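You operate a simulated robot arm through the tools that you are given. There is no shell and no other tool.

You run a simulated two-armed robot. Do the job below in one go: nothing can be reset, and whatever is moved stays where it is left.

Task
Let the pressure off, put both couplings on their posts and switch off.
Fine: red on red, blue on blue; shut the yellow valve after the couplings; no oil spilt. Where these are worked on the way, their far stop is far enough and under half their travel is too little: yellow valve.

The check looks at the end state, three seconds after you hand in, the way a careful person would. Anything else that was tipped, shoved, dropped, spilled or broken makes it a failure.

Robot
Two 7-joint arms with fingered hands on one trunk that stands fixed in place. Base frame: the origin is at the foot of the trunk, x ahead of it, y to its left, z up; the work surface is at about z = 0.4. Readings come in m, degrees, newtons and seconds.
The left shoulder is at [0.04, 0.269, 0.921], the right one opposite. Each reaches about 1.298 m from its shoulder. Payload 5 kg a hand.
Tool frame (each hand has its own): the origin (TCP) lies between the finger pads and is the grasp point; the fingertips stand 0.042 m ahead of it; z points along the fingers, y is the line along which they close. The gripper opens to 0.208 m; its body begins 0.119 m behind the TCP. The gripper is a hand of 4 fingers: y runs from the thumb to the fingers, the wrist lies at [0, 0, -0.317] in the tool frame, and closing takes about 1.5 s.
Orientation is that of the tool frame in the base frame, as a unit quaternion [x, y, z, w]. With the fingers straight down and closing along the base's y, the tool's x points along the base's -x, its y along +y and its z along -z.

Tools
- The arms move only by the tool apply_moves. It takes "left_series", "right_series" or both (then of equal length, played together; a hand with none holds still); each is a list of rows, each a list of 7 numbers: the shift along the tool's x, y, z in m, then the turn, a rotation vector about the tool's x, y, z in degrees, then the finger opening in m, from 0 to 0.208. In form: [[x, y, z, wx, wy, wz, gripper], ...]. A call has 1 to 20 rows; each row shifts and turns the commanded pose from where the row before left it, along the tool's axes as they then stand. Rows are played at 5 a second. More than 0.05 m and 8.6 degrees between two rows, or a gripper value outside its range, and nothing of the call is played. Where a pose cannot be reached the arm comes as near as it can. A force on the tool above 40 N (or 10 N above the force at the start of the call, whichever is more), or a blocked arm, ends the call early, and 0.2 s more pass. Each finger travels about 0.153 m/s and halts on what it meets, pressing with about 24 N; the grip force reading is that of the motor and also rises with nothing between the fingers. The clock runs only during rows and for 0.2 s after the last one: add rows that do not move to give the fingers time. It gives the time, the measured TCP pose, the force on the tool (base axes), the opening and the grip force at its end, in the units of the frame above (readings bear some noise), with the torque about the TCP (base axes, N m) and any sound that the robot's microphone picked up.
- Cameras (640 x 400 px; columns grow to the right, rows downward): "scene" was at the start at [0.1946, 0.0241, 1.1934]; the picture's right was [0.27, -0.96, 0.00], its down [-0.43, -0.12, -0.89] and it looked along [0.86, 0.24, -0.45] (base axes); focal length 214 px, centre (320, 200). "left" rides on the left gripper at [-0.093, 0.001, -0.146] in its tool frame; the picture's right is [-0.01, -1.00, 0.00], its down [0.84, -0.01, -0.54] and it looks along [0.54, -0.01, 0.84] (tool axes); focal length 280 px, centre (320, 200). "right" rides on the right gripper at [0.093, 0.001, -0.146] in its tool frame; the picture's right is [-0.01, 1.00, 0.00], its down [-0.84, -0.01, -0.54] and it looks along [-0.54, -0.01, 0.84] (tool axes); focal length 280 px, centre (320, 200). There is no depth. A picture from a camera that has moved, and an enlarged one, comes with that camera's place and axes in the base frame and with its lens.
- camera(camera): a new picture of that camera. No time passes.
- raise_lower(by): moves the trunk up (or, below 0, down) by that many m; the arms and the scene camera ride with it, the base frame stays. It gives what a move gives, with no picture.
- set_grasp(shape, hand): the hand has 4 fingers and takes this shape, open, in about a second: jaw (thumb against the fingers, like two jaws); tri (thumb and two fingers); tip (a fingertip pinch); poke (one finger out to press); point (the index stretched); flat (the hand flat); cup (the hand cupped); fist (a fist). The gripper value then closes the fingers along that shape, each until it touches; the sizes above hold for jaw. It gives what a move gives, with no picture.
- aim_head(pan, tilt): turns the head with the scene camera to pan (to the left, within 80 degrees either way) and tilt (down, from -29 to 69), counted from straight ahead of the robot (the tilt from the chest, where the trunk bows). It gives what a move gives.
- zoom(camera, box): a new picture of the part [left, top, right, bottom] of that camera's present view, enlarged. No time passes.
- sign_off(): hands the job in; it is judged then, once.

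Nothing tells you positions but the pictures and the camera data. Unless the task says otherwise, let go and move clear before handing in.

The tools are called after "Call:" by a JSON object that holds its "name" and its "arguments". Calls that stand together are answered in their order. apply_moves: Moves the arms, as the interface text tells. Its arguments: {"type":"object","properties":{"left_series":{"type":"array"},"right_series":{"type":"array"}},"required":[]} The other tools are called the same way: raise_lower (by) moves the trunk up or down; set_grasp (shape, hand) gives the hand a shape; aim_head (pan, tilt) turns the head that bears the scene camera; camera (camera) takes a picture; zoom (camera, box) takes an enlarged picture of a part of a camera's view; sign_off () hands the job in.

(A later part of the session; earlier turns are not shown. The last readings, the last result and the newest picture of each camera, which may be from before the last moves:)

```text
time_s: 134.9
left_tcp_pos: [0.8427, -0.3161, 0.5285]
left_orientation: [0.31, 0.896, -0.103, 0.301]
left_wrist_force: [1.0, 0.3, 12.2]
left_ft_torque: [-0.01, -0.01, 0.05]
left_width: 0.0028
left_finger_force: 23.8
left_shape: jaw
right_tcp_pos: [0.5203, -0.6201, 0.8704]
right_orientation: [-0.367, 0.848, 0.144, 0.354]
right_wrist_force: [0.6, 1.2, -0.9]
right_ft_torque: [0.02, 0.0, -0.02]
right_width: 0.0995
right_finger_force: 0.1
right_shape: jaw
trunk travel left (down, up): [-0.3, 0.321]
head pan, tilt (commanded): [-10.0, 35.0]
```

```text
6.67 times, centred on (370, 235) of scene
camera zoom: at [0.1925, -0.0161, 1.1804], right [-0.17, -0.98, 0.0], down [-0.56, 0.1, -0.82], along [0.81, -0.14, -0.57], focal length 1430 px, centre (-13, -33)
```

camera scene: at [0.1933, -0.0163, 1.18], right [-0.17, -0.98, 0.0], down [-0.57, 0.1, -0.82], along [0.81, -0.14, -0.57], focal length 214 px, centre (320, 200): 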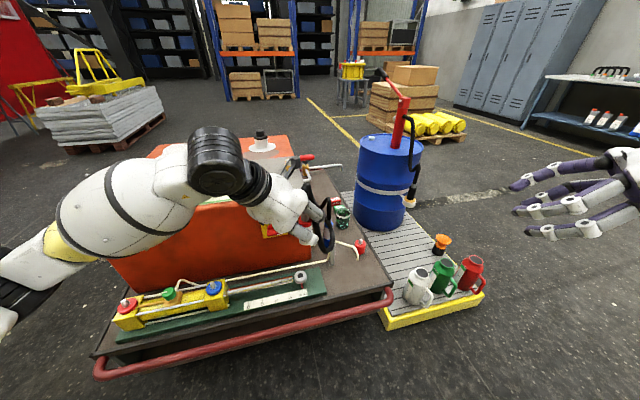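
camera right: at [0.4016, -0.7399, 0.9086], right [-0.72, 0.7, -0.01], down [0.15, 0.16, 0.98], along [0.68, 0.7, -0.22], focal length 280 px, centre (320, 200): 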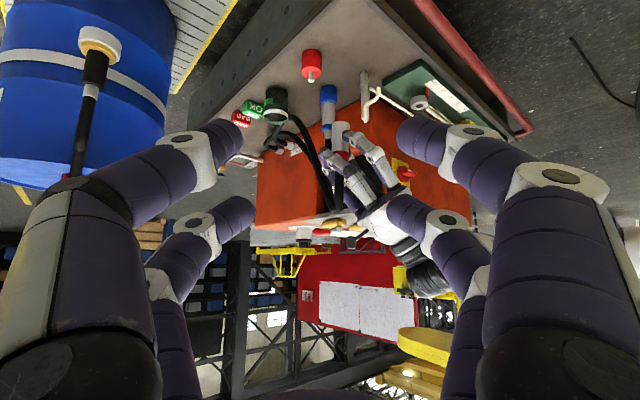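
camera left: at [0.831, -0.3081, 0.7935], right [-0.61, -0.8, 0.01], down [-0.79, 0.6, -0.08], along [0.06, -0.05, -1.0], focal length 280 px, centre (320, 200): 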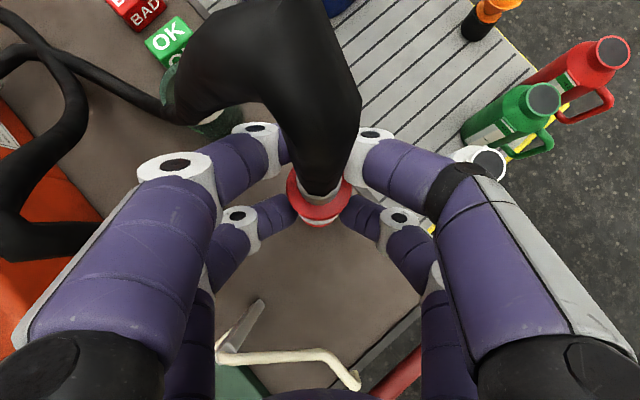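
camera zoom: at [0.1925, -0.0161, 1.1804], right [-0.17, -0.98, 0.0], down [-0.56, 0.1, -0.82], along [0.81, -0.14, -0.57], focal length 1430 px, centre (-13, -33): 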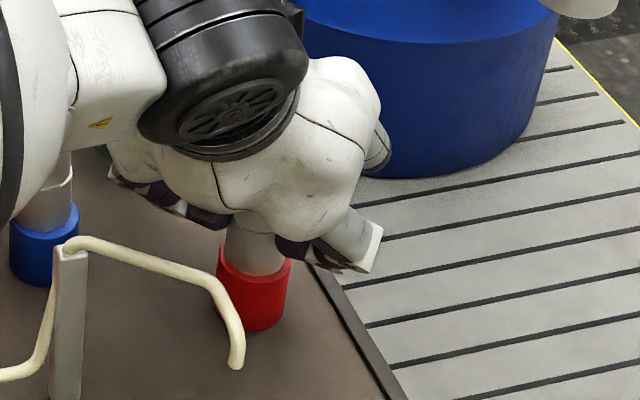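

It bottoms at the expected height. A light extra push, then I'll unload and open the fingers modestly.

Call:
{"name": "apply_moves", "arguments": {"left_series": [[0.0009, 0, 0.0012, 0, 0, 0, 0.0], [0, 0, 0, 0, 0, 0, 0.0]]}}

Call:
{"name": "apply_moves", "arguments": {"left_series": [[-0.0012, 0, -0.0016, 0, 0, 0, 0.0], [0, 0, 0, 0, 0, 0, 0.03], [0, 0, 0, 0, 0, 0, 0.05], [0, 0, 0, 0, 0, 0, 0.065], [0, 0, 0, 0, 0, 0, 0.065]]}}

Call:
{"name": "zoom", "arguments": {"camera": "right", "box": [270, 40, 370, 140]}}

Call:
{"name": "zoom", "arguments": {"camera": "scene", "box": [325, 190, 395, 265]}}

Call:
{"name": "camera", "arguments": {"camera": "left"}}

```text
time_s: 135.5
left_tcp_pos: [0.843, -0.3163, 0.5274]
left_orientation: [0.309, 0.896, -0.102, 0.302]
left_wrist_force: [-0.1, 1.2, 25.1]
left_ft_torque: [0.06, 0.02, -0.03]
left_width: 0.0028
left_finger_force: 23.7
left_shape: jaw
right_tcp_pos: [0.5192, -0.6191, 0.8734]
right_orientation: [-0.366, 0.849, 0.143, 0.355]
right_wrist_force: [-0.2, -0.4, -0.1]
right_ft_torque: [-0.04, -0.02, 0.02]
right_width: 0.1
right_finger_force: 0.1
right_shape: jaw
trunk travel left (down, up): [-0.3, 0.321]
head pan, tilt (commanded): [-10.0, 35.0]
```

```text
time_s: 136.7
left_tcp_pos: [0.8403, -0.3153, 0.5268]
left_orientation: [0.309, 0.897, -0.103, 0.3]
left_wrist_force: [0.0, -0.7, -0.1]
left_ft_torque: [0.01, -0.04, 0.02]
left_width: 0.0643
left_finger_force: 0.1
left_shape: jaw
right_tcp_pos: [0.5208, -0.6193, 0.8713]
right_orientation: [-0.366, 0.848, 0.144, 0.355]
right_wrist_force: [0.3, 0.0, 0.2]
right_ft_torque: [0.04, 0.0, 0.02]
right_width: 0.0999
right_finger_force: 0.1
right_shape: jaw
trunk travel left (down, up): [-0.3, 0.321]
head pan, tilt (commanded): [-10.0, 35.0]
```

```text
4.00 times, centred on (320, 90) of right
camera zoom: at [0.4015, -0.7401, 0.9088], right [-0.72, 0.7, -0.01], down [0.15, 0.16, 0.98], along [0.68, 0.7, -0.22], focal length 1122 px, centre (320, 640)
```

zoom: 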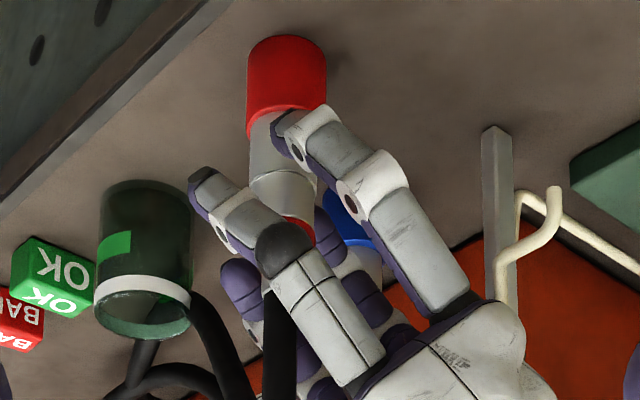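

```text
5.33 times, centred on (360, 228) of scene
camera zoom: at [0.1932, -0.0163, 1.18], right [-0.17, -0.98, 0.0], down [-0.56, 0.1, -0.82], along [0.81, -0.14, -0.57], focal length 1144 px, centre (107, 53)
```

zoom: 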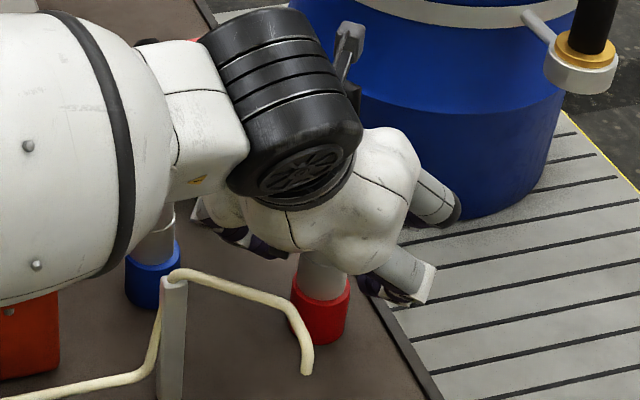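

```text
taken
camera left: at [0.8317, -0.3063, 0.6994], right [-0.61, -0.8, 0.01], down [-0.79, 0.6, -0.08], along [0.06, -0.05, -1.0], focal length 280 px, centre (320, 200)
```

left: 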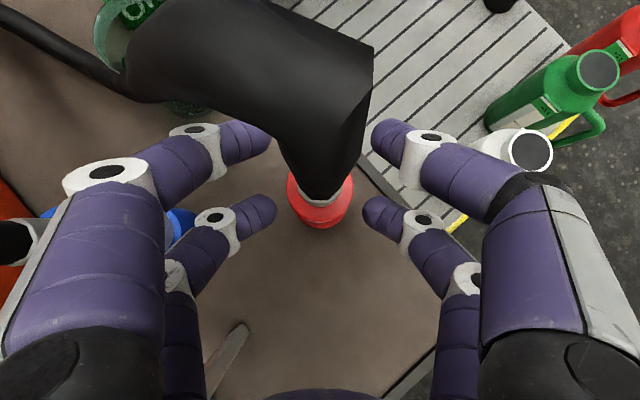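

Call:
{"name": "apply_moves", "arguments": {"left_series": [[0, 0, -0.02, 0, 0, 0, 0.065], [0, 0, -0.03, 0, 0, 0, 0.065], [0, 0, -0.04, 0, 0, 0, 0.065], [0, 0, -0.04, 0, 0, 0, 0.065]]}}

Call:
{"name": "zoom", "arguments": {"camera": "right", "box": [270, 40, 370, 140]}}

Call:
{"name": "zoom", "arguments": {"camera": "scene", "box": [300, 160, 400, 265]}}

```text
time_s: 137.7
left_tcp_pos: [0.7797, -0.2679, 0.6318]
left_orientation: [0.31, 0.896, -0.102, 0.3]
left_wrist_force: [-1.5, -0.8, -0.1]
left_ft_torque: [0.02, -0.01, 0.01]
left_width: 0.0644
left_finger_force: 0.1
left_shape: jaw
right_tcp_pos: [0.5202, -0.6204, 0.8713]
right_orientation: [-0.367, 0.848, 0.144, 0.354]
right_wrist_force: [-0.6, -0.4, -0.2]
right_ft_torque: [0.0, 0.01, 0.0]
right_width: 0.0996
right_finger_force: 0.0
right_shape: jaw
trunk travel left (down, up): [-0.3, 0.321]
head pan, tilt (commanded): [-10.0, 35.0]
```

```text
4.00 times, centred on (320, 90) of right
camera zoom: at [0.4013, -0.7401, 0.9092], right [-0.72, 0.7, -0.01], down [0.15, 0.16, 0.98], along [0.68, 0.7, -0.22], focal length 1122 px, centre (320, 640)
```

zoom: 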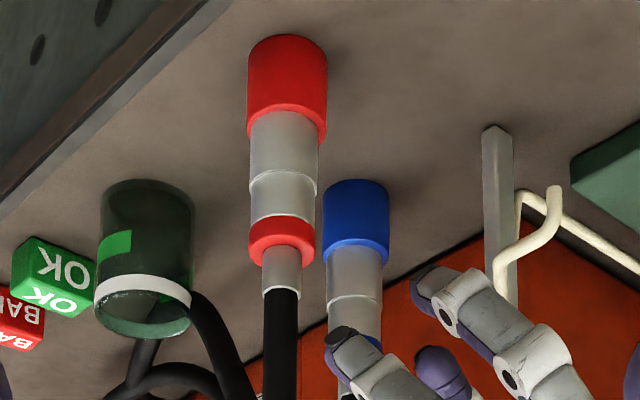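

```text
3.81 times, centred on (350, 212) of scene
camera zoom: at [0.1931, -0.0164, 1.1803], right [-0.17, -0.98, 0.0], down [-0.56, 0.1, -0.82], along [0.81, -0.14, -0.57], focal length 817 px, centre (206, 152)
```

zoom: 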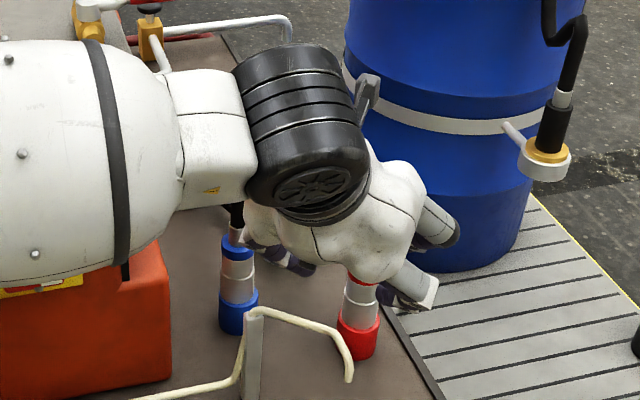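

Both couplings are on their posts, upright: red on red, blue on blue, glass and tags unmoved. Next the main switch; I'll draw the left hand up and back, and turn it to face the front panel.

Call:
{"name": "apply_moves", "arguments": {"left_series": [[-0.0034, 0.0009, -0.0395, 0, 0, 0, 0.065], [-0.0034, 0.0009, -0.0395, 0, 0, 0, 0.065], [-0.0034, 0.0009, -0.0395, 0, 0, 0, 0.065], [-0.0034, 0.0009, -0.0395, 0, 0, 0, 0.065], [-0.0034, 0.0009, -0.0395, 0, 0, 0, 0.065], [0, 0, 0, -4.57, 0, -6.08, 0.065], [0, 0, 0, -4.57, 0, -6.08, 0.065], [0, 0, 0, -4.57, 0, -6.08, 0.065], [0, 0, 0, -4.57, 0, -6.08, 0.065], [0, 0, 0, -4.57, 0, -6.08, 0.065]]}}

Call:
{"name": "camera", "arguments": {"camera": "scene"}}

Call:
{"name": "zoom", "arguments": {"camera": "right", "box": [200, 20, 460, 220]}}

```text
time_s: 139.9
left_tcp_pos: [0.7012, -0.199, 0.7979]
left_orientation: [-0.001, 0.948, 0.001, 0.318]
left_wrist_force: [-0.1, 0.7, 0.6]
left_ft_torque: [0.0, -0.01, -0.03]
left_width: 0.0648
left_finger_force: 0.1
left_shape: jaw
right_tcp_pos: [0.5204, -0.6189, 0.872]
right_orientation: [-0.366, 0.848, 0.144, 0.354]
right_wrist_force: [-0.6, 0.4, 0.7]
right_ft_torque: [0.0, 0.0, -0.04]
right_width: 0.0997
right_finger_force: 0.0
right_shape: jaw
trunk travel left (down, up): [-0.3, 0.321]
head pan, tilt (commanded): [-10.0, 35.0]
```

```text
taken
camera scene: at [0.1931, -0.0161, 1.1801], right [-0.17, -0.98, 0.0], down [-0.56, 0.1, -0.82], along [0.81, -0.14, -0.57], focal length 214 px, centre (320, 200)
```

scene: 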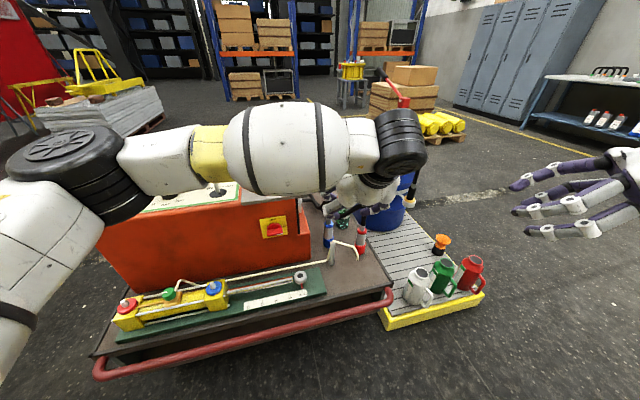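

```text
2.00 times, centred on (330, 120) of right
camera zoom: at [0.4014, -0.7399, 0.9089], right [-0.72, 0.7, -0.01], down [0.15, 0.16, 0.98], along [0.68, 0.7, -0.22], focal length 561 px, centre (300, 360)
```

zoom: 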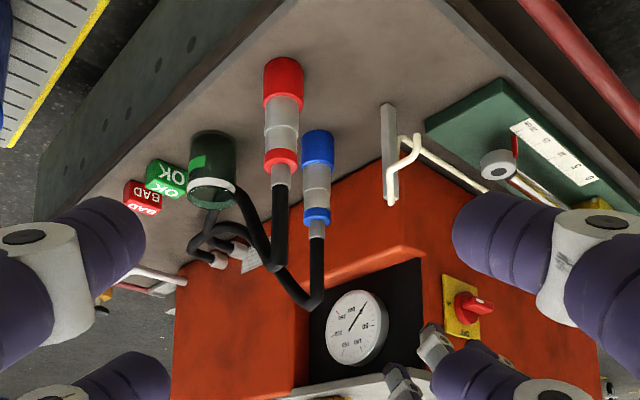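

Call:
{"name": "apply_moves", "arguments": {"left_series": [[-0.0061, 0.0415, 0, 0, 0, 0, 0.065], [-0.0061, 0.0415, 0, 0, 0, 0, 0.065], [-0.0061, 0.0415, 0, 0, 0, 0, 0.065], [-0.0061, 0.0415, 0, 0, 0, 0, 0.065], [-0.0061, 0.0415, 0, 0, 0, 0, 0.065], [-0.0061, 0.0415, 0, 0, 0, 0, 0.065], [0, 0, 0, 0, -7.57, 0, 0.065], [0, 0, 0, 0, -7.57, 0, 0.065], [0, 0, 0, 0, -7.57, 0, 0.065], [0, 0, 0, 0, -7.57, 0, 0.065], [0, 0, 0, 0, -7.57, 0, 0.065], [0, 0, 0, 0, -7.57, 0, 0.065], [0, 0, 0, 0, -7.57, 0, 0.065]]}}

Call:
{"name": "camera", "arguments": {"camera": "left"}}

Call:
{"name": "camera", "arguments": {"camera": "scene"}}

```text
time_s: 142.7
left_tcp_pos: [0.7295, 0.0501, 0.822]
left_orientation: [0.0, 0.705, 0.001, 0.709]
left_wrist_force: [-0.9, 0.2, -1.3]
left_ft_torque: [-0.01, -0.03, 0.0]
left_width: 0.0646
left_finger_force: 0.1
left_shape: jaw
right_tcp_pos: [0.5191, -0.6198, 0.8722]
right_orientation: [-0.366, 0.849, 0.143, 0.353]
right_wrist_force: [-1.4, -0.4, 0.8]
right_ft_torque: [-0.1, -0.02, -0.1]
right_width: 0.1
right_finger_force: 0.1
right_shape: jaw
trunk travel left (down, up): [-0.3, 0.321]
head pan, tilt (commanded): [-10.0, 35.0]
```

```text
taken
camera left: at [0.5817, 0.0507, 0.9158], right [0.0, -1.0, 0.01], down [-0.54, -0.01, -0.84], along [0.84, -0.01, -0.54], focal length 280 px, centre (320, 200)
```

left: 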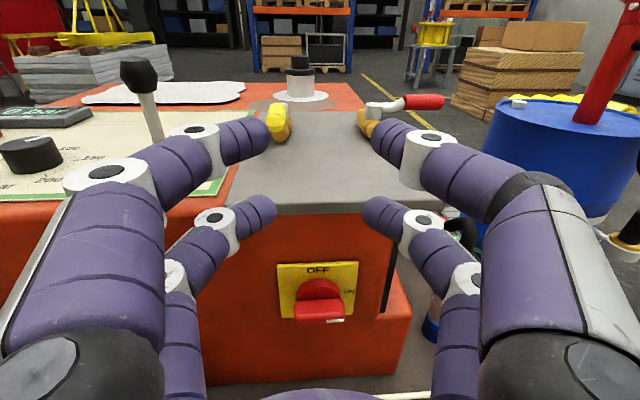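

```text
taken
camera scene: at [0.1924, -0.0159, 1.1806], right [-0.17, -0.98, 0.0], down [-0.56, 0.1, -0.82], along [0.81, -0.14, -0.57], focal length 214 px, centre (320, 200)
```

scene: 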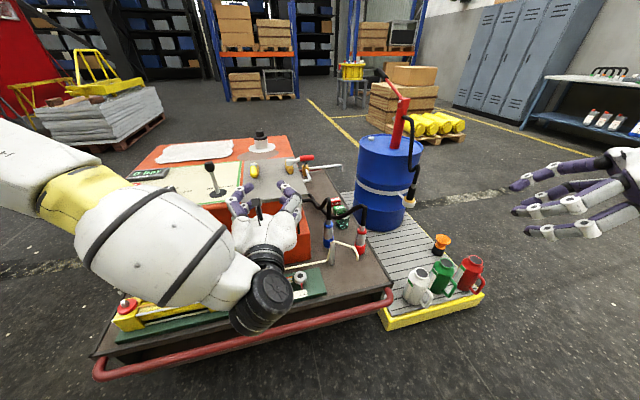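

Call:
{"name": "zoom", "arguments": {"camera": "left", "box": [260, 240, 380, 340]}}

Call:
{"name": "zoom", "arguments": {"camera": "right", "box": [380, 120, 460, 200]}}

Call:
{"name": "zoom", "arguments": {"camera": "scene", "box": [240, 190, 320, 260]}}

```text
4.00 times, centred on (320, 290) of left
camera zoom: at [0.5817, 0.0507, 0.9158], right [0.0, -1.0, 0.01], down [-0.54, -0.01, -0.84], along [0.84, -0.01, -0.54], focal length 1122 px, centre (320, -160)
```

zoom: 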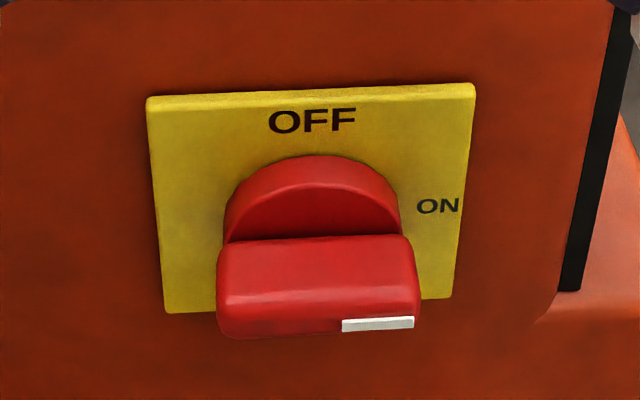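

```text
5.00 times, centred on (420, 160) of right
camera zoom: at [0.4007, -0.7399, 0.9097], right [-0.72, 0.7, -0.01], down [0.15, 0.16, 0.98], along [0.68, 0.7, -0.22], focal length 1402 px, centre (-180, 400)
```

zoom: 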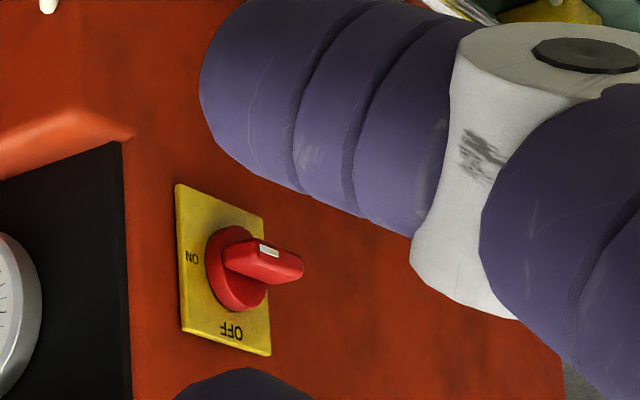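

```text
5.71 times, centred on (280, 225) of scene
camera zoom: at [0.1924, -0.0159, 1.1806], right [-0.17, -0.98, 0.0], down [-0.56, 0.1, -0.82], along [0.81, -0.14, -0.57], focal length 1226 px, centre (549, 57)
```

zoom: 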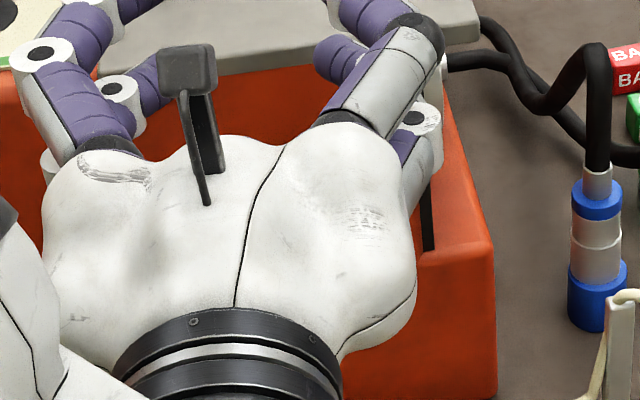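

The main-switch handle is a small bar: centre near (y 0.050, z 0.635), front at x ≈ 0.775, disc face at x ≈ 0.794. I'll roll the left hand 90° so the fingers close vertically on the bar, then lower in front of it.

Call:
{"name": "apply_moves", "arguments": {"left_series": [[0, 0, -0.02, 0, 0, 8.18, 0.06], [0, 0, 0, 0, 0, 8.18, 0.06], [0, 0, 0, 0, 0, 8.18, 0.06], [0, 0, 0, 0, 0, 8.18, 0.06], [0, 0, 0, 0, 0, 8.18, 0.06], [0, 0, 0, 0, 0, 8.18, 0.06], [0, 0, 0, 0, 0, 8.18, 0.06], [0, 0, 0, 0, 0, 8.18, 0.06], [0, 0, 0, 0, 0, 8.18, 0.06], [0, 0, 0, 0, 0, 8.18, 0.06], [0, 0, 0, 0, 0, 8.18, 0.06]]}}

Call:
{"name": "camera", "arguments": {"camera": "left"}}

```text
time_s: 145.1
left_tcp_pos: [0.7091, 0.0489, 0.8203]
left_orientation: [0.5, 0.499, 0.502, 0.499]
left_wrist_force: [-0.4, 0.5, -0.1]
left_ft_torque: [0.0, -0.02, -0.04]
left_width: 0.0602
left_finger_force: 0.0
left_shape: jaw
right_tcp_pos: [0.5195, -0.6197, 0.8717]
right_orientation: [-0.366, 0.849, 0.143, 0.354]
right_wrist_force: [1.0, -0.6, -0.5]
right_ft_torque: [-0.03, 0.03, 0.01]
right_width: 0.0999
right_finger_force: 0.0
right_shape: jaw
trunk travel left (down, up): [-0.3, 0.321]
head pan, tilt (commanded): [-10.0, 35.0]
```

```text
taken
camera left: at [0.5628, -0.0444, 0.8218], right [0.0, -0.01, -1.0], down [-0.54, 0.84, -0.01], along [0.84, 0.54, -0.01], focal length 280 px, centre (320, 200)
```

left: 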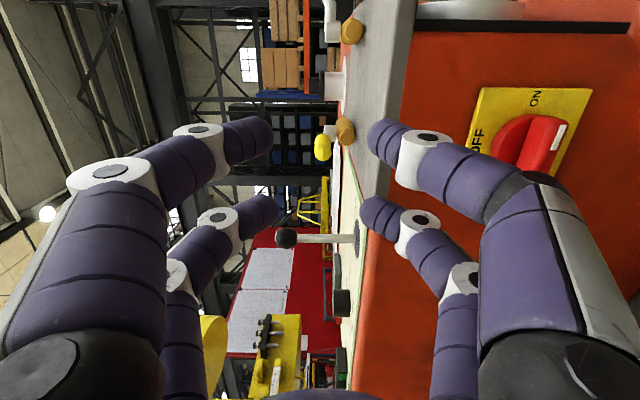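

Call:
{"name": "apply_moves", "arguments": {"left_series": [[0, -0.037, -0.0018, 0, 0, 0, 0.06], [0, -0.037, -0.0018, 0, 0, 0, 0.06], [0, -0.037, -0.0018, 0, 0, 0, 0.06], [0, -0.037, -0.0018, 0, 0, 0, 0.06], [0.001, -0.037, -0.0018, 0, 0, 0, 0.06]]}}

Call:
{"name": "camera", "arguments": {"camera": "left"}}

Call:
{"name": "zoom", "arguments": {"camera": "scene", "box": [220, 180, 340, 290]}}

Call:
{"name": "zoom", "arguments": {"camera": "right", "box": [360, 100, 460, 200]}}

```text
time_s: 146.3
left_tcp_pos: [0.7018, 0.0519, 0.6362]
left_orientation: [0.499, 0.5, 0.501, 0.5]
left_wrist_force: [0.4, 0.1, 0.7]
left_ft_torque: [0.0, 0.12, 0.05]
left_width: 0.06
left_finger_force: 0.1
left_shape: jaw
right_tcp_pos: [0.5211, -0.6192, 0.8715]
right_orientation: [-0.365, 0.849, 0.143, 0.355]
right_wrist_force: [0.1, -0.6, -0.8]
right_ft_torque: [0.11, -0.07, 0.07]
right_width: 0.1001
right_finger_force: 0.0
right_shape: jaw
trunk travel left (down, up): [-0.3, 0.321]
head pan, tilt (commanded): [-10.0, 35.0]
```

```text
taken
camera left: at [0.5541, -0.0418, 0.6373], right [0.0, -0.01, -1.0], down [-0.54, 0.84, -0.01], along [0.84, 0.54, -0.01], focal length 280 px, centre (320, 200)
```

left: 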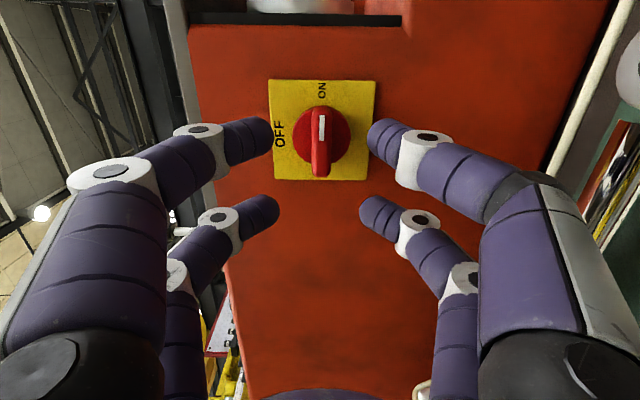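

```text
3.64 times, centred on (280, 235) of scene
camera zoom: at [0.1927, -0.017, 1.1799], right [-0.17, -0.98, 0.0], down [-0.56, 0.1, -0.82], along [0.81, -0.14, -0.57], focal length 780 px, centre (466, 73)
```

zoom: 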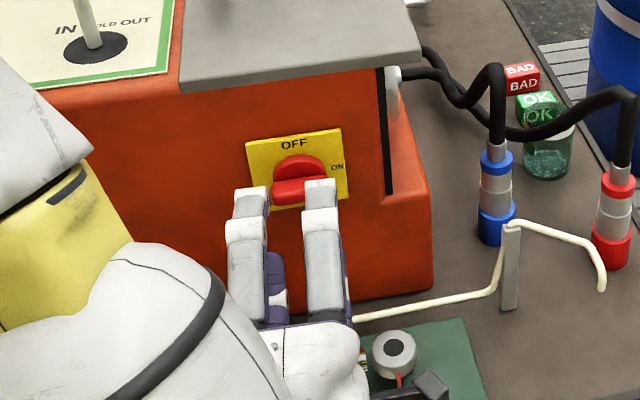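

```text
4.00 times, centred on (410, 150) of right
camera zoom: at [0.4015, -0.7405, 0.9082], right [-0.72, 0.7, -0.01], down [0.15, 0.16, 0.98], along [0.68, 0.7, -0.22], focal length 1122 px, centre (-40, 400)
```

zoom: 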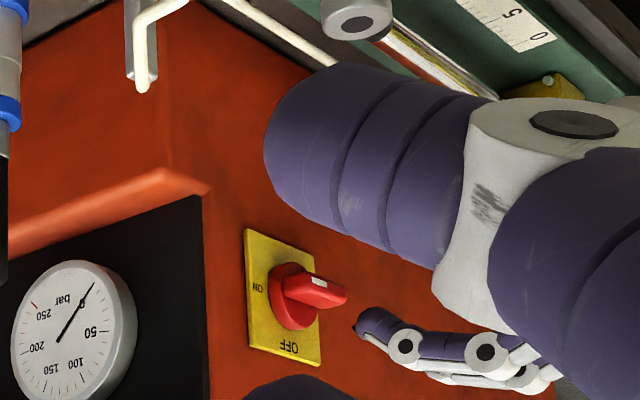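

The handle bar sits centred between the fingers, and the gauge confirms zero pressure. I'll move in until the fingertips flank the bar.

Call:
{"name": "apply_moves", "arguments": {"left_series": [[-0.001, -0.0005, 0.015, 0, 0, 0, 0.06], [-0.001, -0.0005, 0.015, 0, 0, 0, 0.06], [0, 0, 0.01, 0, 0, 0, 0.06]]}}

Call:
{"name": "camera", "arguments": {"camera": "left"}}

Call:
{"name": "zoom", "arguments": {"camera": "scene", "box": [250, 190, 320, 260]}}

```text
time_s: 147.1
left_tcp_pos: [0.7407, 0.0491, 0.6349]
left_orientation: [0.5, 0.5, 0.5, 0.5]
left_wrist_force: [0.5, 0.1, 0.5]
left_ft_torque: [-0.01, 0.03, -0.05]
left_width: 0.0598
left_finger_force: 0.0
left_shape: jaw
right_tcp_pos: [0.5205, -0.6197, 0.8708]
right_orientation: [-0.367, 0.848, 0.144, 0.354]
right_wrist_force: [-0.6, -0.5, 0.5]
right_ft_torque: [0.02, 0.03, 0.01]
right_width: 0.0999
right_finger_force: 0.0
right_shape: jaw
trunk travel left (down, up): [-0.3, 0.321]
head pan, tilt (commanded): [-10.0, 35.0]
```

```text
taken
camera left: at [0.5935, -0.0442, 0.6363], right [0.0, -0.01, -1.0], down [-0.54, 0.84, -0.01], along [0.84, 0.54, -0.01], focal length 280 px, centre (320, 200)
```

left: 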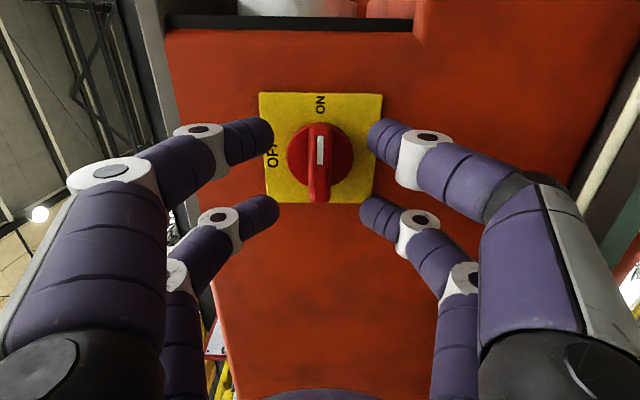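

```text
5.71 times, centred on (285, 225) of scene
camera zoom: at [0.1931, -0.0162, 1.1801], right [-0.17, -0.98, 0.0], down [-0.56, 0.1, -0.82], along [0.81, -0.14, -0.57], focal length 1226 px, centre (520, 57)
```

zoom: 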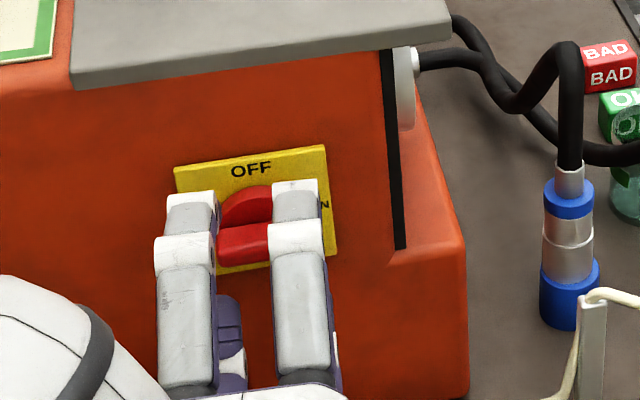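

Call:
{"name": "apply_moves", "arguments": {"left_series": [[0, 0, 0.006, 0, 0, 0, 0.06], [0, 0, 0, 0, 0, 0, 0.045], [0, 0, 0, 0, 0, 0, 0.03], [0, 0, 0, 0, 0, 0, 0.02], [0, 0, 0, 0, 0, 0, 0.012], [0, 0, 0, 0, 0, 0, 0.012]]}}

Call:
{"name": "camera", "arguments": {"camera": "left"}}

Call:
{"name": "zoom", "arguments": {"camera": "scene", "box": [250, 190, 320, 260]}}

```text
time_s: 148.5
left_tcp_pos: [0.7471, 0.0496, 0.6344]
left_orientation: [0.499, 0.5, 0.501, 0.5]
left_wrist_force: [-1.1, -0.6, 0.4]
left_ft_torque: [-0.01, 0.0, -0.01]
left_width: 0.0131
left_finger_force: 0.0
left_shape: jaw
right_tcp_pos: [0.5185, -0.6195, 0.8714]
right_orientation: [-0.367, 0.848, 0.144, 0.354]
right_wrist_force: [-0.5, 0.8, 0.1]
right_ft_torque: [-0.02, 0.01, 0.03]
right_width: 0.0998
right_finger_force: 0.0
right_shape: jaw
trunk travel left (down, up): [-0.3, 0.321]
head pan, tilt (commanded): [-10.0, 35.0]
```

```text
taken
camera left: at [0.5994, -0.0446, 0.636], right [0.0, -0.01, -1.0], down [-0.54, 0.84, -0.01], along [0.84, 0.54, -0.01], focal length 280 px, centre (320, 200)
```

left: 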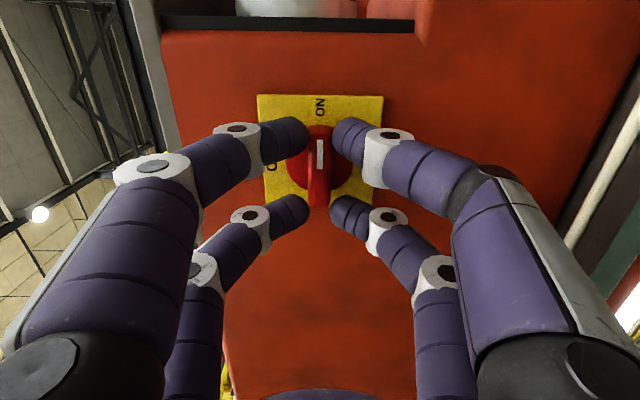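

```text
5.71 times, centred on (285, 225) of scene
camera zoom: at [0.1931, -0.0163, 1.1801], right [-0.17, -0.98, 0.0], down [-0.56, 0.1, -0.82], along [0.81, -0.14, -0.57], focal length 1226 px, centre (520, 57)
```

zoom: 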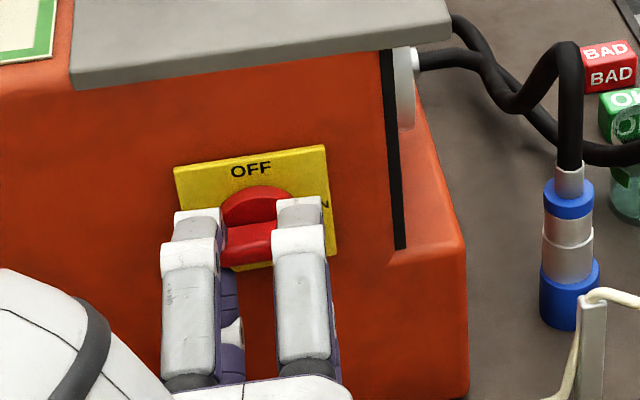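

Call:
{"name": "apply_moves", "arguments": {"left_series": [[0, 0, 0, 0, 0, 0, 0.0], [0, 0, 0, 0, 0, 0, 0.0], [0, 0, 0, 0, 0, 0, 0.0]]}}

Call:
{"name": "zoom", "arguments": {"camera": "left", "box": [220, 70, 420, 260]}}

```text
time_s: 149.3
left_tcp_pos: [0.7471, 0.0486, 0.6348]
left_orientation: [0.5, 0.5, 0.5, 0.499]
left_wrist_force: [8.6, -0.2, -0.3]
left_ft_torque: [0.01, 0.03, -0.03]
left_width: 0.0111
left_finger_force: 24.1
left_shape: jaw
right_tcp_pos: [0.5191, -0.6185, 0.8707]
right_orientation: [-0.366, 0.848, 0.144, 0.354]
right_wrist_force: [-0.1, 0.0, -0.8]
right_ft_torque: [0.0, 0.0, 0.0]
right_width: 0.0998
right_finger_force: 0.0
right_shape: jaw
trunk travel left (down, up): [-0.3, 0.321]
head pan, tilt (commanded): [-10.0, 35.0]
```

```text
2.11 times, centred on (320, 165) of left
camera zoom: at [0.5998, -0.0445, 0.6359], right [0.0, -0.01, -1.0], down [-0.54, 0.84, -0.01], along [0.84, 0.54, -0.01], focal length 590 px, centre (320, 274)
```

zoom: 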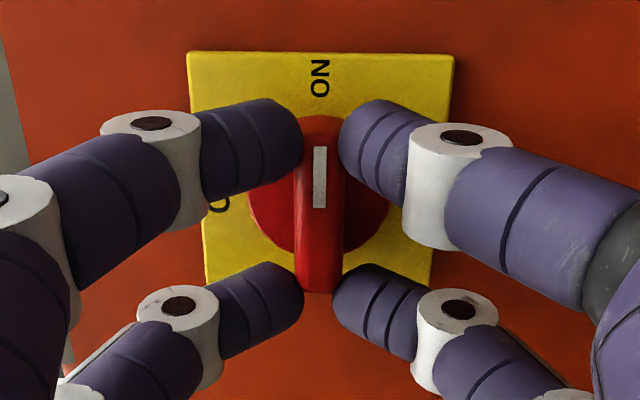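

Good pinch on the bar. I'll twist counter-clockwise in steps about the switch axis.

Call:
{"name": "apply_moves", "arguments": {"left_series": [[0.0005, 0, 0, 0, 0, -7.5, 0.0], [0, 0, 0, 0, 0, -7.5, 0.0], [0, 0, 0, 0, 0, -7.5, 0.0], [0, 0, 0, 0, 0, -7.5, 0.0]]}}

Call:
{"name": "zoom", "arguments": {"camera": "left", "box": [220, 70, 420, 260]}}

Call:
{"name": "zoom", "arguments": {"camera": "scene", "box": [250, 190, 320, 260]}}

```text
time_s: 150.3
left_tcp_pos: [0.7472, 0.0489, 0.6331]
left_orientation: [0.354, 0.613, 0.352, 0.613]
left_wrist_force: [4.4, -4.5, -5.3]
left_ft_torque: [0.05, -0.03, -0.32]
left_width: 0.0108
left_finger_force: 24.2
left_shape: jaw
right_tcp_pos: [0.5203, -0.6214, 0.8712]
right_orientation: [-0.366, 0.849, 0.143, 0.353]
right_wrist_force: [-0.1, -0.2, 0.2]
right_ft_torque: [0.03, 0.03, -0.02]
right_width: 0.0999
right_finger_force: 0.0
right_shape: jaw
trunk travel left (down, up): [-0.3, 0.321]
head pan, tilt (commanded): [-10.0, 35.0]
```

```text
2.11 times, centred on (320, 165) of left
camera zoom: at [0.5998, -0.0311, 0.6823], right [0.0, -0.51, -0.86], down [-0.54, 0.72, -0.43], along [0.84, 0.46, -0.28], focal length 590 px, centre (320, 274)
```

zoom: 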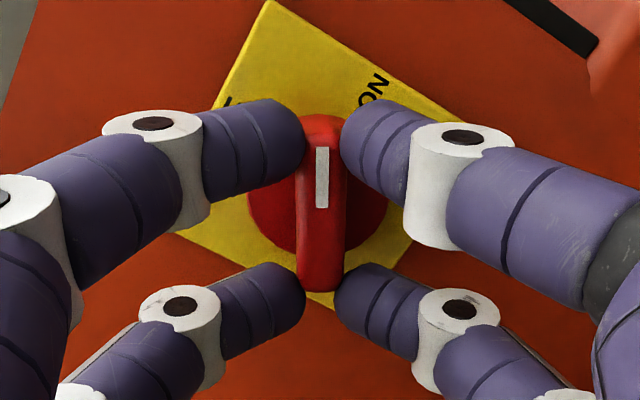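

```text
5.71 times, centred on (285, 225) of scene
camera zoom: at [0.1935, -0.0165, 1.18], right [-0.17, -0.98, 0.0], down [-0.57, 0.1, -0.82], along [0.81, -0.14, -0.57], focal length 1226 px, centre (520, 57)
```

zoom: 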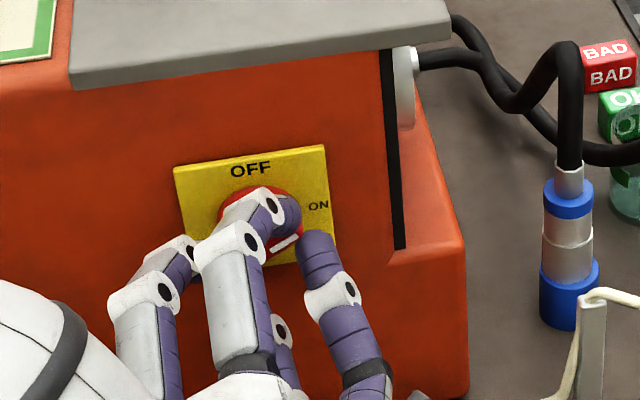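

The handle turns with the hand (30° so far, mark moving toward OFF). I'll continue the rest of the quarter turn.

Call:
{"name": "apply_moves", "arguments": {"left_series": [[0, 0, 0, 0, 0, -7.5, 0.0], [0, 0, 0, 0, 0, -7.5, 0.0], [0, 0, 0, 0, 0, -7.5, 0.0], [0, 0, 0, 0, 0, -7.5, 0.0], [0, 0, 0, 0, 0, -7.5, 0.0], [0, 0, 0, 0, 0, -7.5, 0.0]]}}

Call:
{"name": "zoom", "arguments": {"camera": "left", "box": [220, 70, 420, 260]}}

Call:
{"name": "zoom", "arguments": {"camera": "scene", "box": [250, 190, 320, 260]}}

```text
time_s: 151.7
left_tcp_pos: [0.7465, 0.0486, 0.6331]
left_orientation: [0.092, 0.702, 0.091, 0.7]
left_wrist_force: [-3.1, -4.4, -18.6]
left_ft_torque: [0.12, -0.81, -0.47]
left_width: 0.0112
left_finger_force: 23.7
left_shape: jaw
right_tcp_pos: [0.5196, -0.6209, 0.8696]
right_orientation: [-0.367, 0.849, 0.144, 0.353]
right_wrist_force: [-0.6, -0.3, 0.2]
right_ft_torque: [0.01, -0.02, 0.01]
right_width: 0.0998
right_finger_force: 0.1
right_shape: jaw
trunk travel left (down, up): [-0.3, 0.321]
head pan, tilt (commanded): [-10.0, 35.0]
```

```text
2.11 times, centred on (320, 165) of left
camera zoom: at [0.6, 0.0257, 0.7244], right [0.0, -0.97, -0.24], down [-0.54, 0.21, -0.82], along [0.84, 0.13, -0.52], focal length 590 px, centre (320, 274)
```

zoom: 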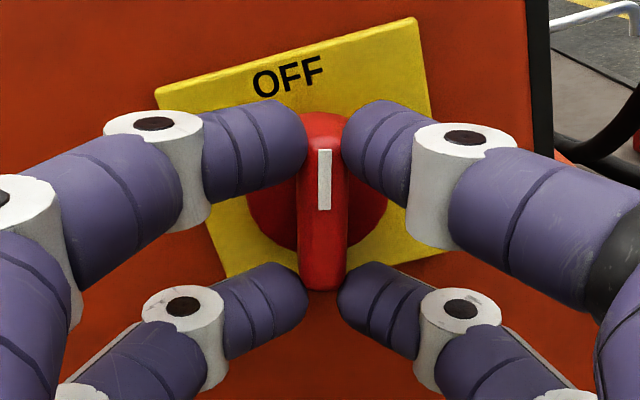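

```text
5.71 times, centred on (285, 225) of scene
camera zoom: at [0.1938, -0.0164, 1.1798], right [-0.17, -0.98, 0.0], down [-0.57, 0.1, -0.82], along [0.81, -0.14, -0.57], focal length 1226 px, centre (520, 57)
```

zoom: 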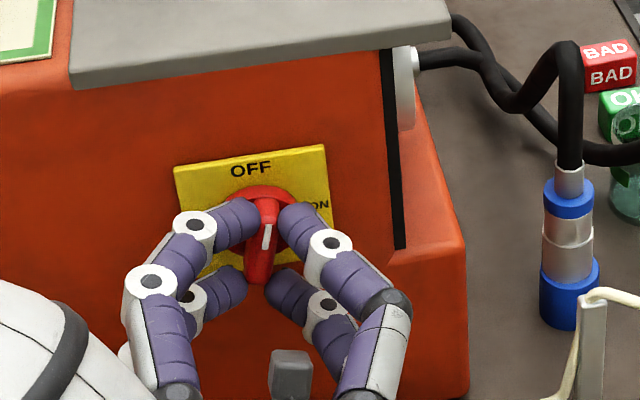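

Call:
{"name": "apply_moves", "arguments": {"left_series": [[0.0015, 0, 0, 0, 0, -7.5, 0.0], [0, 0, 0, 0, 0, -7.5, 0.0]]}}

Call:
{"name": "zoom", "arguments": {"camera": "left", "box": [220, 70, 420, 260]}}

Call:
{"name": "zoom", "arguments": {"camera": "scene", "box": [250, 190, 320, 260]}}

```text
time_s: 152.3
left_tcp_pos: [0.7467, 0.048, 0.632]
left_orientation: [-0.001, 0.708, 0.0, 0.706]
left_wrist_force: [-3.3, -11.8, -18.4]
left_ft_torque: [0.31, -1.06, -0.37]
left_width: 0.0118
left_finger_force: 24.2
left_shape: jaw
right_tcp_pos: [0.5203, -0.6204, 0.8704]
right_orientation: [-0.366, 0.849, 0.144, 0.353]
right_wrist_force: [0.2, 0.4, -0.6]
right_ft_torque: [-0.02, 0.0, 0.0]
right_width: 0.0997
right_finger_force: 0.1
right_shape: jaw
trunk travel left (down, up): [-0.3, 0.321]
head pan, tilt (commanded): [-10.0, 35.0]
```

```text
2.11 times, centred on (320, 165) of left
camera zoom: at [0.5999, 0.05, 0.7266], right [0.0, -1.0, 0.02], down [-0.54, -0.01, -0.84], along [0.84, -0.01, -0.54], focal length 590 px, centre (320, 274)
```

zoom: 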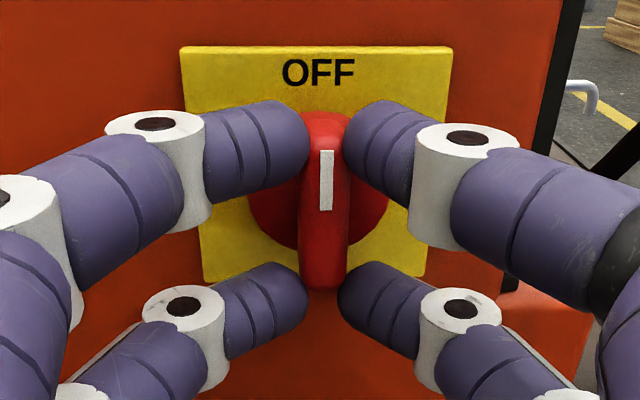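

```text
5.71 times, centred on (285, 225) of scene
camera zoom: at [0.1937, -0.0167, 1.1799], right [-0.17, -0.98, 0.0], down [-0.57, 0.1, -0.82], along [0.81, -0.14, -0.57], focal length 1226 px, centre (520, 57)
```

zoom: 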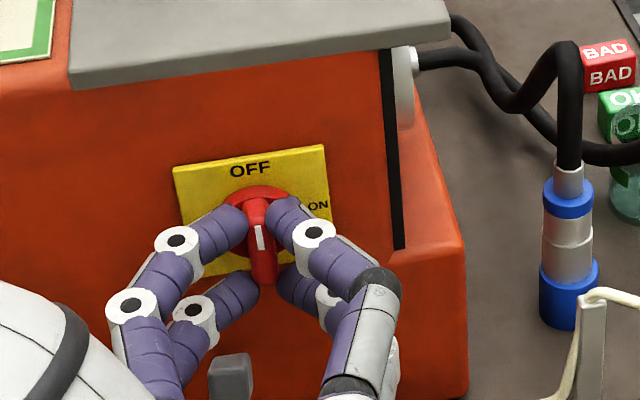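

The handle now stands upright, mark toward OFF. A few degrees more to make sure it is against its stop, then I'll let go.

Call:
{"name": "apply_moves", "arguments": {"left_series": [[0.001, 0.001, 0, 0, 0, -4, 0.0], [0, 0, 0, 0, 0, 0, 0.0]]}}

Call:
{"name": "apply_moves", "arguments": {"left_series": [[0, 0, 0, 0, 0, 3, 0.0], [0, 0, 0, 0, 0, 0, 0.03], [0, 0, 0, 0, 0, 0, 0.055], [0, 0, 0, 0, 0, 0, 0.06], [0, 0, -0.03, 0, 0, 0, 0.06], [0, 0, -0.03, 0, 0, 0, 0.06]]}}

Call:
{"name": "camera", "arguments": {"camera": "left"}}

Call:
{"name": "zoom", "arguments": {"camera": "scene", "box": [250, 190, 320, 260]}}

```text
time_s: 152.9
left_tcp_pos: [0.7466, 0.0492, 0.6322]
left_orientation: [-0.025, 0.707, -0.026, 0.707]
left_wrist_force: [-0.4, -19.3, -13.4]
left_ft_torque: [0.89, -0.93, -0.65]
left_width: 0.0125
left_finger_force: 24.0
left_shape: jaw
right_tcp_pos: [0.5193, -0.6207, 0.8703]
right_orientation: [-0.366, 0.849, 0.144, 0.353]
right_wrist_force: [-0.7, 0.2, 0.9]
right_ft_torque: [0.02, 0.0, -0.02]
right_width: 0.0999
right_finger_force: 0.1
right_shape: jaw
trunk travel left (down, up): [-0.3, 0.321]
head pan, tilt (commanded): [-10.0, 35.0]
```

```text
time_s: 154.3
left_tcp_pos: [0.6852, 0.0513, 0.6321]
left_orientation: [-0.005, 0.707, -0.005, 0.707]
left_wrist_force: [0.5, 0.0, 0.1]
left_ft_torque: [0.01, 0.0, 0.0]
left_width: 0.0595
left_finger_force: 0.2
left_shape: jaw
right_tcp_pos: [0.52, -0.6194, 0.8713]
right_orientation: [-0.366, 0.849, 0.144, 0.354]
right_wrist_force: [0.3, 1.0, 0.2]
right_ft_torque: [-0.01, 0.01, -0.01]
right_width: 0.0999
right_finger_force: 0.0
right_shape: jaw
trunk travel left (down, up): [-0.3, 0.321]
head pan, tilt (commanded): [-10.0, 35.0]
```

```text
taken
camera left: at [0.5389, 0.0534, 0.7258], right [0.0, -1.0, 0.03], down [-0.54, -0.03, -0.84], along [0.84, -0.02, -0.54], focal length 280 px, centre (320, 200)
```

left: 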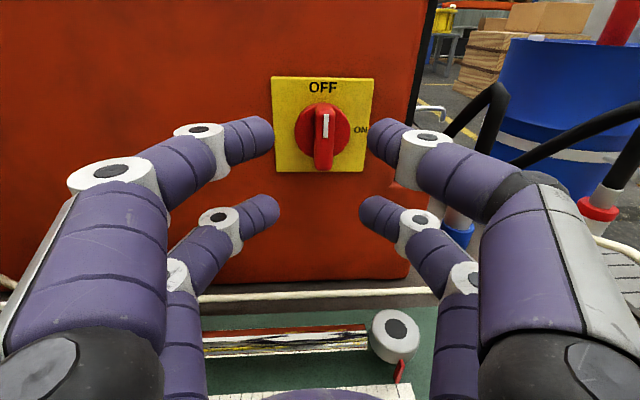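

```text
5.71 times, centred on (285, 225) of scene
camera zoom: at [0.1934, -0.0164, 1.18], right [-0.17, -0.98, 0.0], down [-0.57, 0.1, -0.82], along [0.81, -0.14, -0.57], focal length 1226 px, centre (520, 57)
```

zoom: 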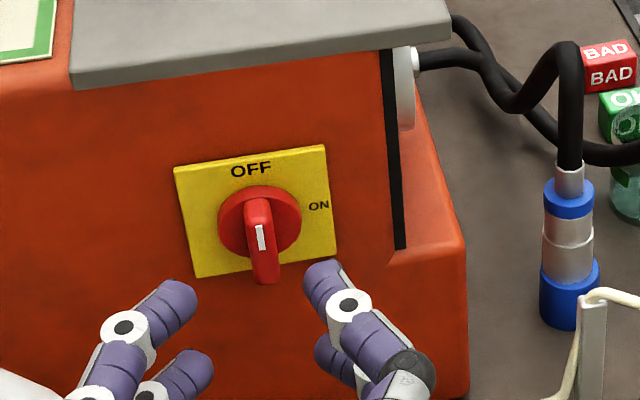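

The main switch is at OFF. Now the yellow valve: I'll raise the trunk again and bring the left hand up above the panel, pointing down.

Call:
{"name": "raise_lower", "arguments": {"by": 0.2}}

Call:
{"name": "apply_moves", "arguments": {"left_series": [[-0.04, 0, -0.005, 0, 0, 0, 0.06], [-0.04, 0, 0, 0, 0, 0, 0.06], [-0.04, 0, 0, 0, 0, 0, 0.06], [-0.04, 0, 0, 0, 0, 0, 0.06], [0, 0, 0, 0, 8.2, 0, 0.06], [0, 0, 0, 0, 8.2, 0, 0.06], [0, 0, 0, 0, 8.2, 0, 0.06], [0, 0, 0, 0, 8.2, 0, 0.06], [0, 0, 0, 0, 8.2, 0, 0.06], [0, 0, 0, 0, 8.2, 0, 0.06], [0, 0, 0, 0, 8.2, 0, 0.06], [0, 0, 0, 0, 8.2, 0, 0.06], [0, 0, 0, 0, 8.2, 0, 0.06], [0, 0, 0, 0, 8.2, 0, 0.06], [0, 0, 0, 0, 8.0, 0, 0.06]]}}

Call:
{"name": "camera", "arguments": {"camera": "scene"}}

```text
time_s: 156.5
left_tcp_pos: [0.6866, 0.0498, 0.832]
left_orientation: [-0.007, 0.707, -0.006, 0.707]
left_wrist_force: [0.1, -0.3, -0.3]
left_ft_torque: [-0.02, -0.02, 0.0]
left_width: 0.0595
left_finger_force: 0.0
left_shape: jaw
right_tcp_pos: [0.5206, -0.6207, 1.0714]
right_orientation: [-0.366, 0.848, 0.143, 0.354]
right_wrist_force: [0.5, -0.2, -0.3]
right_ft_torque: [0.03, -0.02, 0.04]
right_width: 0.1001
right_finger_force: 0.1
right_shape: jaw
trunk travel left (down, up): [-0.5, 0.121]
head pan, tilt (commanded): [-10.0, 35.0]
```

```text
time_s: 159.7
left_tcp_pos: [0.6808, 0.0519, 0.9923]
left_orientation: [0.0, 1.0, -0.008, 0.0]
left_wrist_force: [1.0, 0.7, -0.1]
left_ft_torque: [-0.01, 0.03, 0.01]
left_width: 0.0595
left_finger_force: 0.0
left_shape: jaw
right_tcp_pos: [0.5211, -0.6196, 1.0707]
right_orientation: [-0.365, 0.849, 0.143, 0.355]
right_wrist_force: [0.5, -0.5, 0.1]
right_ft_torque: [0.05, 0.04, 0.04]
right_width: 0.0999
right_finger_force: 0.0
right_shape: jaw
trunk travel left (down, up): [-0.5, 0.121]
head pan, tilt (commanded): [-10.0, 35.0]
```

```text
taken
camera scene: at [0.1598, -0.0163, 1.3859], right [-0.17, -0.98, 0.0], down [-0.57, 0.1, -0.82], along [0.81, -0.14, -0.57], focal length 214 px, centre (320, 200)
```

scene: 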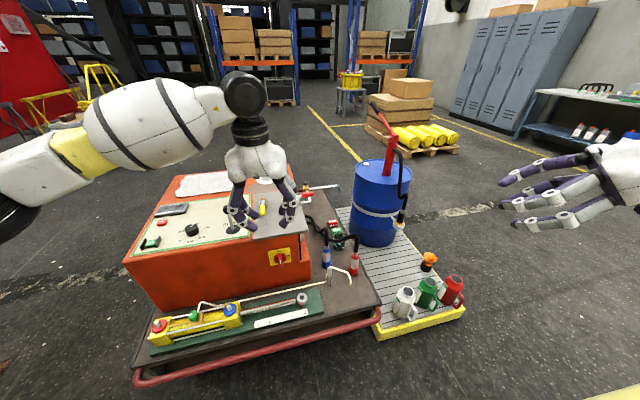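

Call:
{"name": "apply_moves", "arguments": {"left_series": [[0, 0, 0, 0, 0, 8.2, 0.06], [0, 0, 0, 0, 0, 8.2, 0.06], [0, 0, 0, 0, 0, 8.2, 0.06], [0, 0, 0, 0, 0, 8.2, 0.06], [0, 0, 0, 0, 0, 8.2, 0.06], [0, 0, 0, 0, 0, 8.2, 0.06], [0, 0, 0, 0, 0, 8.2, 0.06], [0, 0, 0, 0, 0, 8.2, 0.06], [0, 0, 0, 0, 0, 8.2, 0.06], [0, 0, 0, 0, 0, 8.2, 0.06], [0, 0, 0, 0, 0, 8.0, 0.06], [0, 0, 0, 0, 7.5, 0, 0.06], [0, 0, 0, 0, 7.5, 0, 0.06], [0, 0, 0, -6.67, 0, 0, 0.06], [0, 0, 0, -6.67, 0, 0, 0.06], [0, 0, 0, -6.67, 0, 0, 0.06]]}}

Call:
{"name": "set_grasp", "arguments": {"hand": "left", "shape": "poke"}}

Call:
{"name": "aim_head", "arguments": {"pan": 5, "tilt": 45}}

Call:
{"name": "camera", "arguments": {"camera": "scene"}}

Call:
{"name": "camera", "arguments": {"camera": "left"}}

```text
time_s: 163.1
left_tcp_pos: [0.6807, 0.0518, 0.9919]
left_orientation: [0.706, 0.677, 0.207, 0.038]
left_wrist_force: [-0.3, -0.1, -0.6]
left_ft_torque: [-0.03, 0.0, 0.0]
left_width: 0.0596
left_finger_force: 0.1
left_shape: jaw
right_tcp_pos: [0.5197, -0.62, 1.0717]
right_orientation: [-0.368, 0.848, 0.144, 0.353]
right_wrist_force: [0.2, 0.5, -0.1]
right_ft_torque: [-0.01, 0.01, 0.0]
right_width: 0.1
right_finger_force: 0.1
right_shape: jaw
trunk travel left (down, up): [-0.5, 0.121]
head pan, tilt (commanded): [-10.0, 35.0]
```

```text
time_s: 164.0
left_tcp_pos: [0.6825, 0.0519, 0.9919]
left_orientation: [0.706, 0.677, 0.206, 0.037]
left_wrist_force: [0.8, -0.3, -0.4]
left_ft_torque: [-0.01, 0.01, 0.02]
left_width: 0.0
left_finger_force: 0.0
left_shape: poke
right_tcp_pos: [0.5193, -0.6195, 1.0694]
right_orientation: [-0.366, 0.849, 0.143, 0.354]
right_wrist_force: [-0.3, -0.2, -0.8]
right_ft_torque: [0.01, -0.02, 0.0]
right_width: 0.1
right_finger_force: 0.1
right_shape: jaw
trunk travel left (down, up): [-0.5, 0.121]
head pan, tilt (commanded): [-10.0, 35.0]
```

```text
time_s: 164.7
left_tcp_pos: [0.6819, 0.0521, 0.9937]
left_orientation: [0.705, 0.677, 0.206, 0.036]
left_wrist_force: [0.6, 0.5, 0.5]
left_ft_torque: [-0.02, -0.04, 0.02]
left_width: 0.0
left_finger_force: 0.1
left_shape: poke
right_tcp_pos: [0.5195, -0.6198, 1.0725]
right_orientation: [-0.367, 0.849, 0.143, 0.353]
right_wrist_force: [0.8, -0.8, 0.5]
right_ft_torque: [-0.03, 0.02, -0.02]
right_width: 0.0999
right_finger_force: 0.0
right_shape: jaw
trunk travel left (down, up): [-0.5, 0.121]
head pan, tilt (commanded): [5.0, 45.0]
```

```text
taken
camera scene: at [0.154, 0.006, 1.3712], right [0.09, -1.0, 0.0], down [-0.7, -0.06, -0.71], along [0.7, 0.06, -0.71], focal length 214 px, centre (320, 200)
```

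scene: 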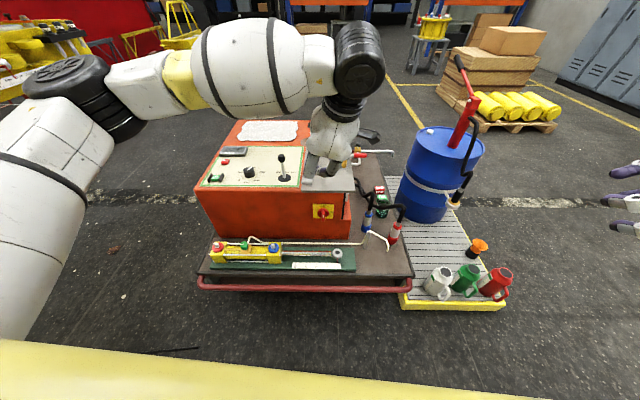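

```text
taken
camera left: at [0.6324, -0.0716, 1.1039], right [-0.94, 0.07, -0.33], down [-0.2, 0.7, 0.69], along [0.28, 0.72, -0.64], focal length 280 px, centre (320, 200)
```

left: 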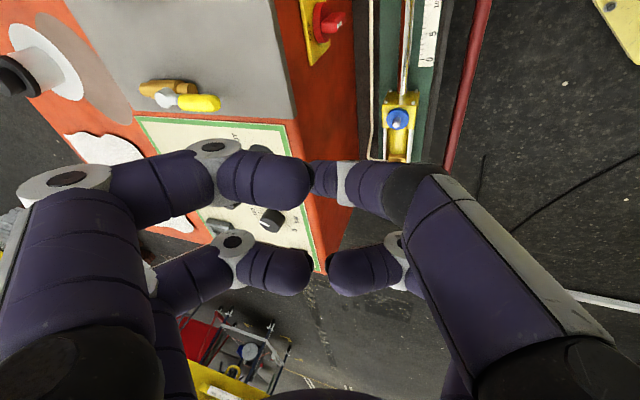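

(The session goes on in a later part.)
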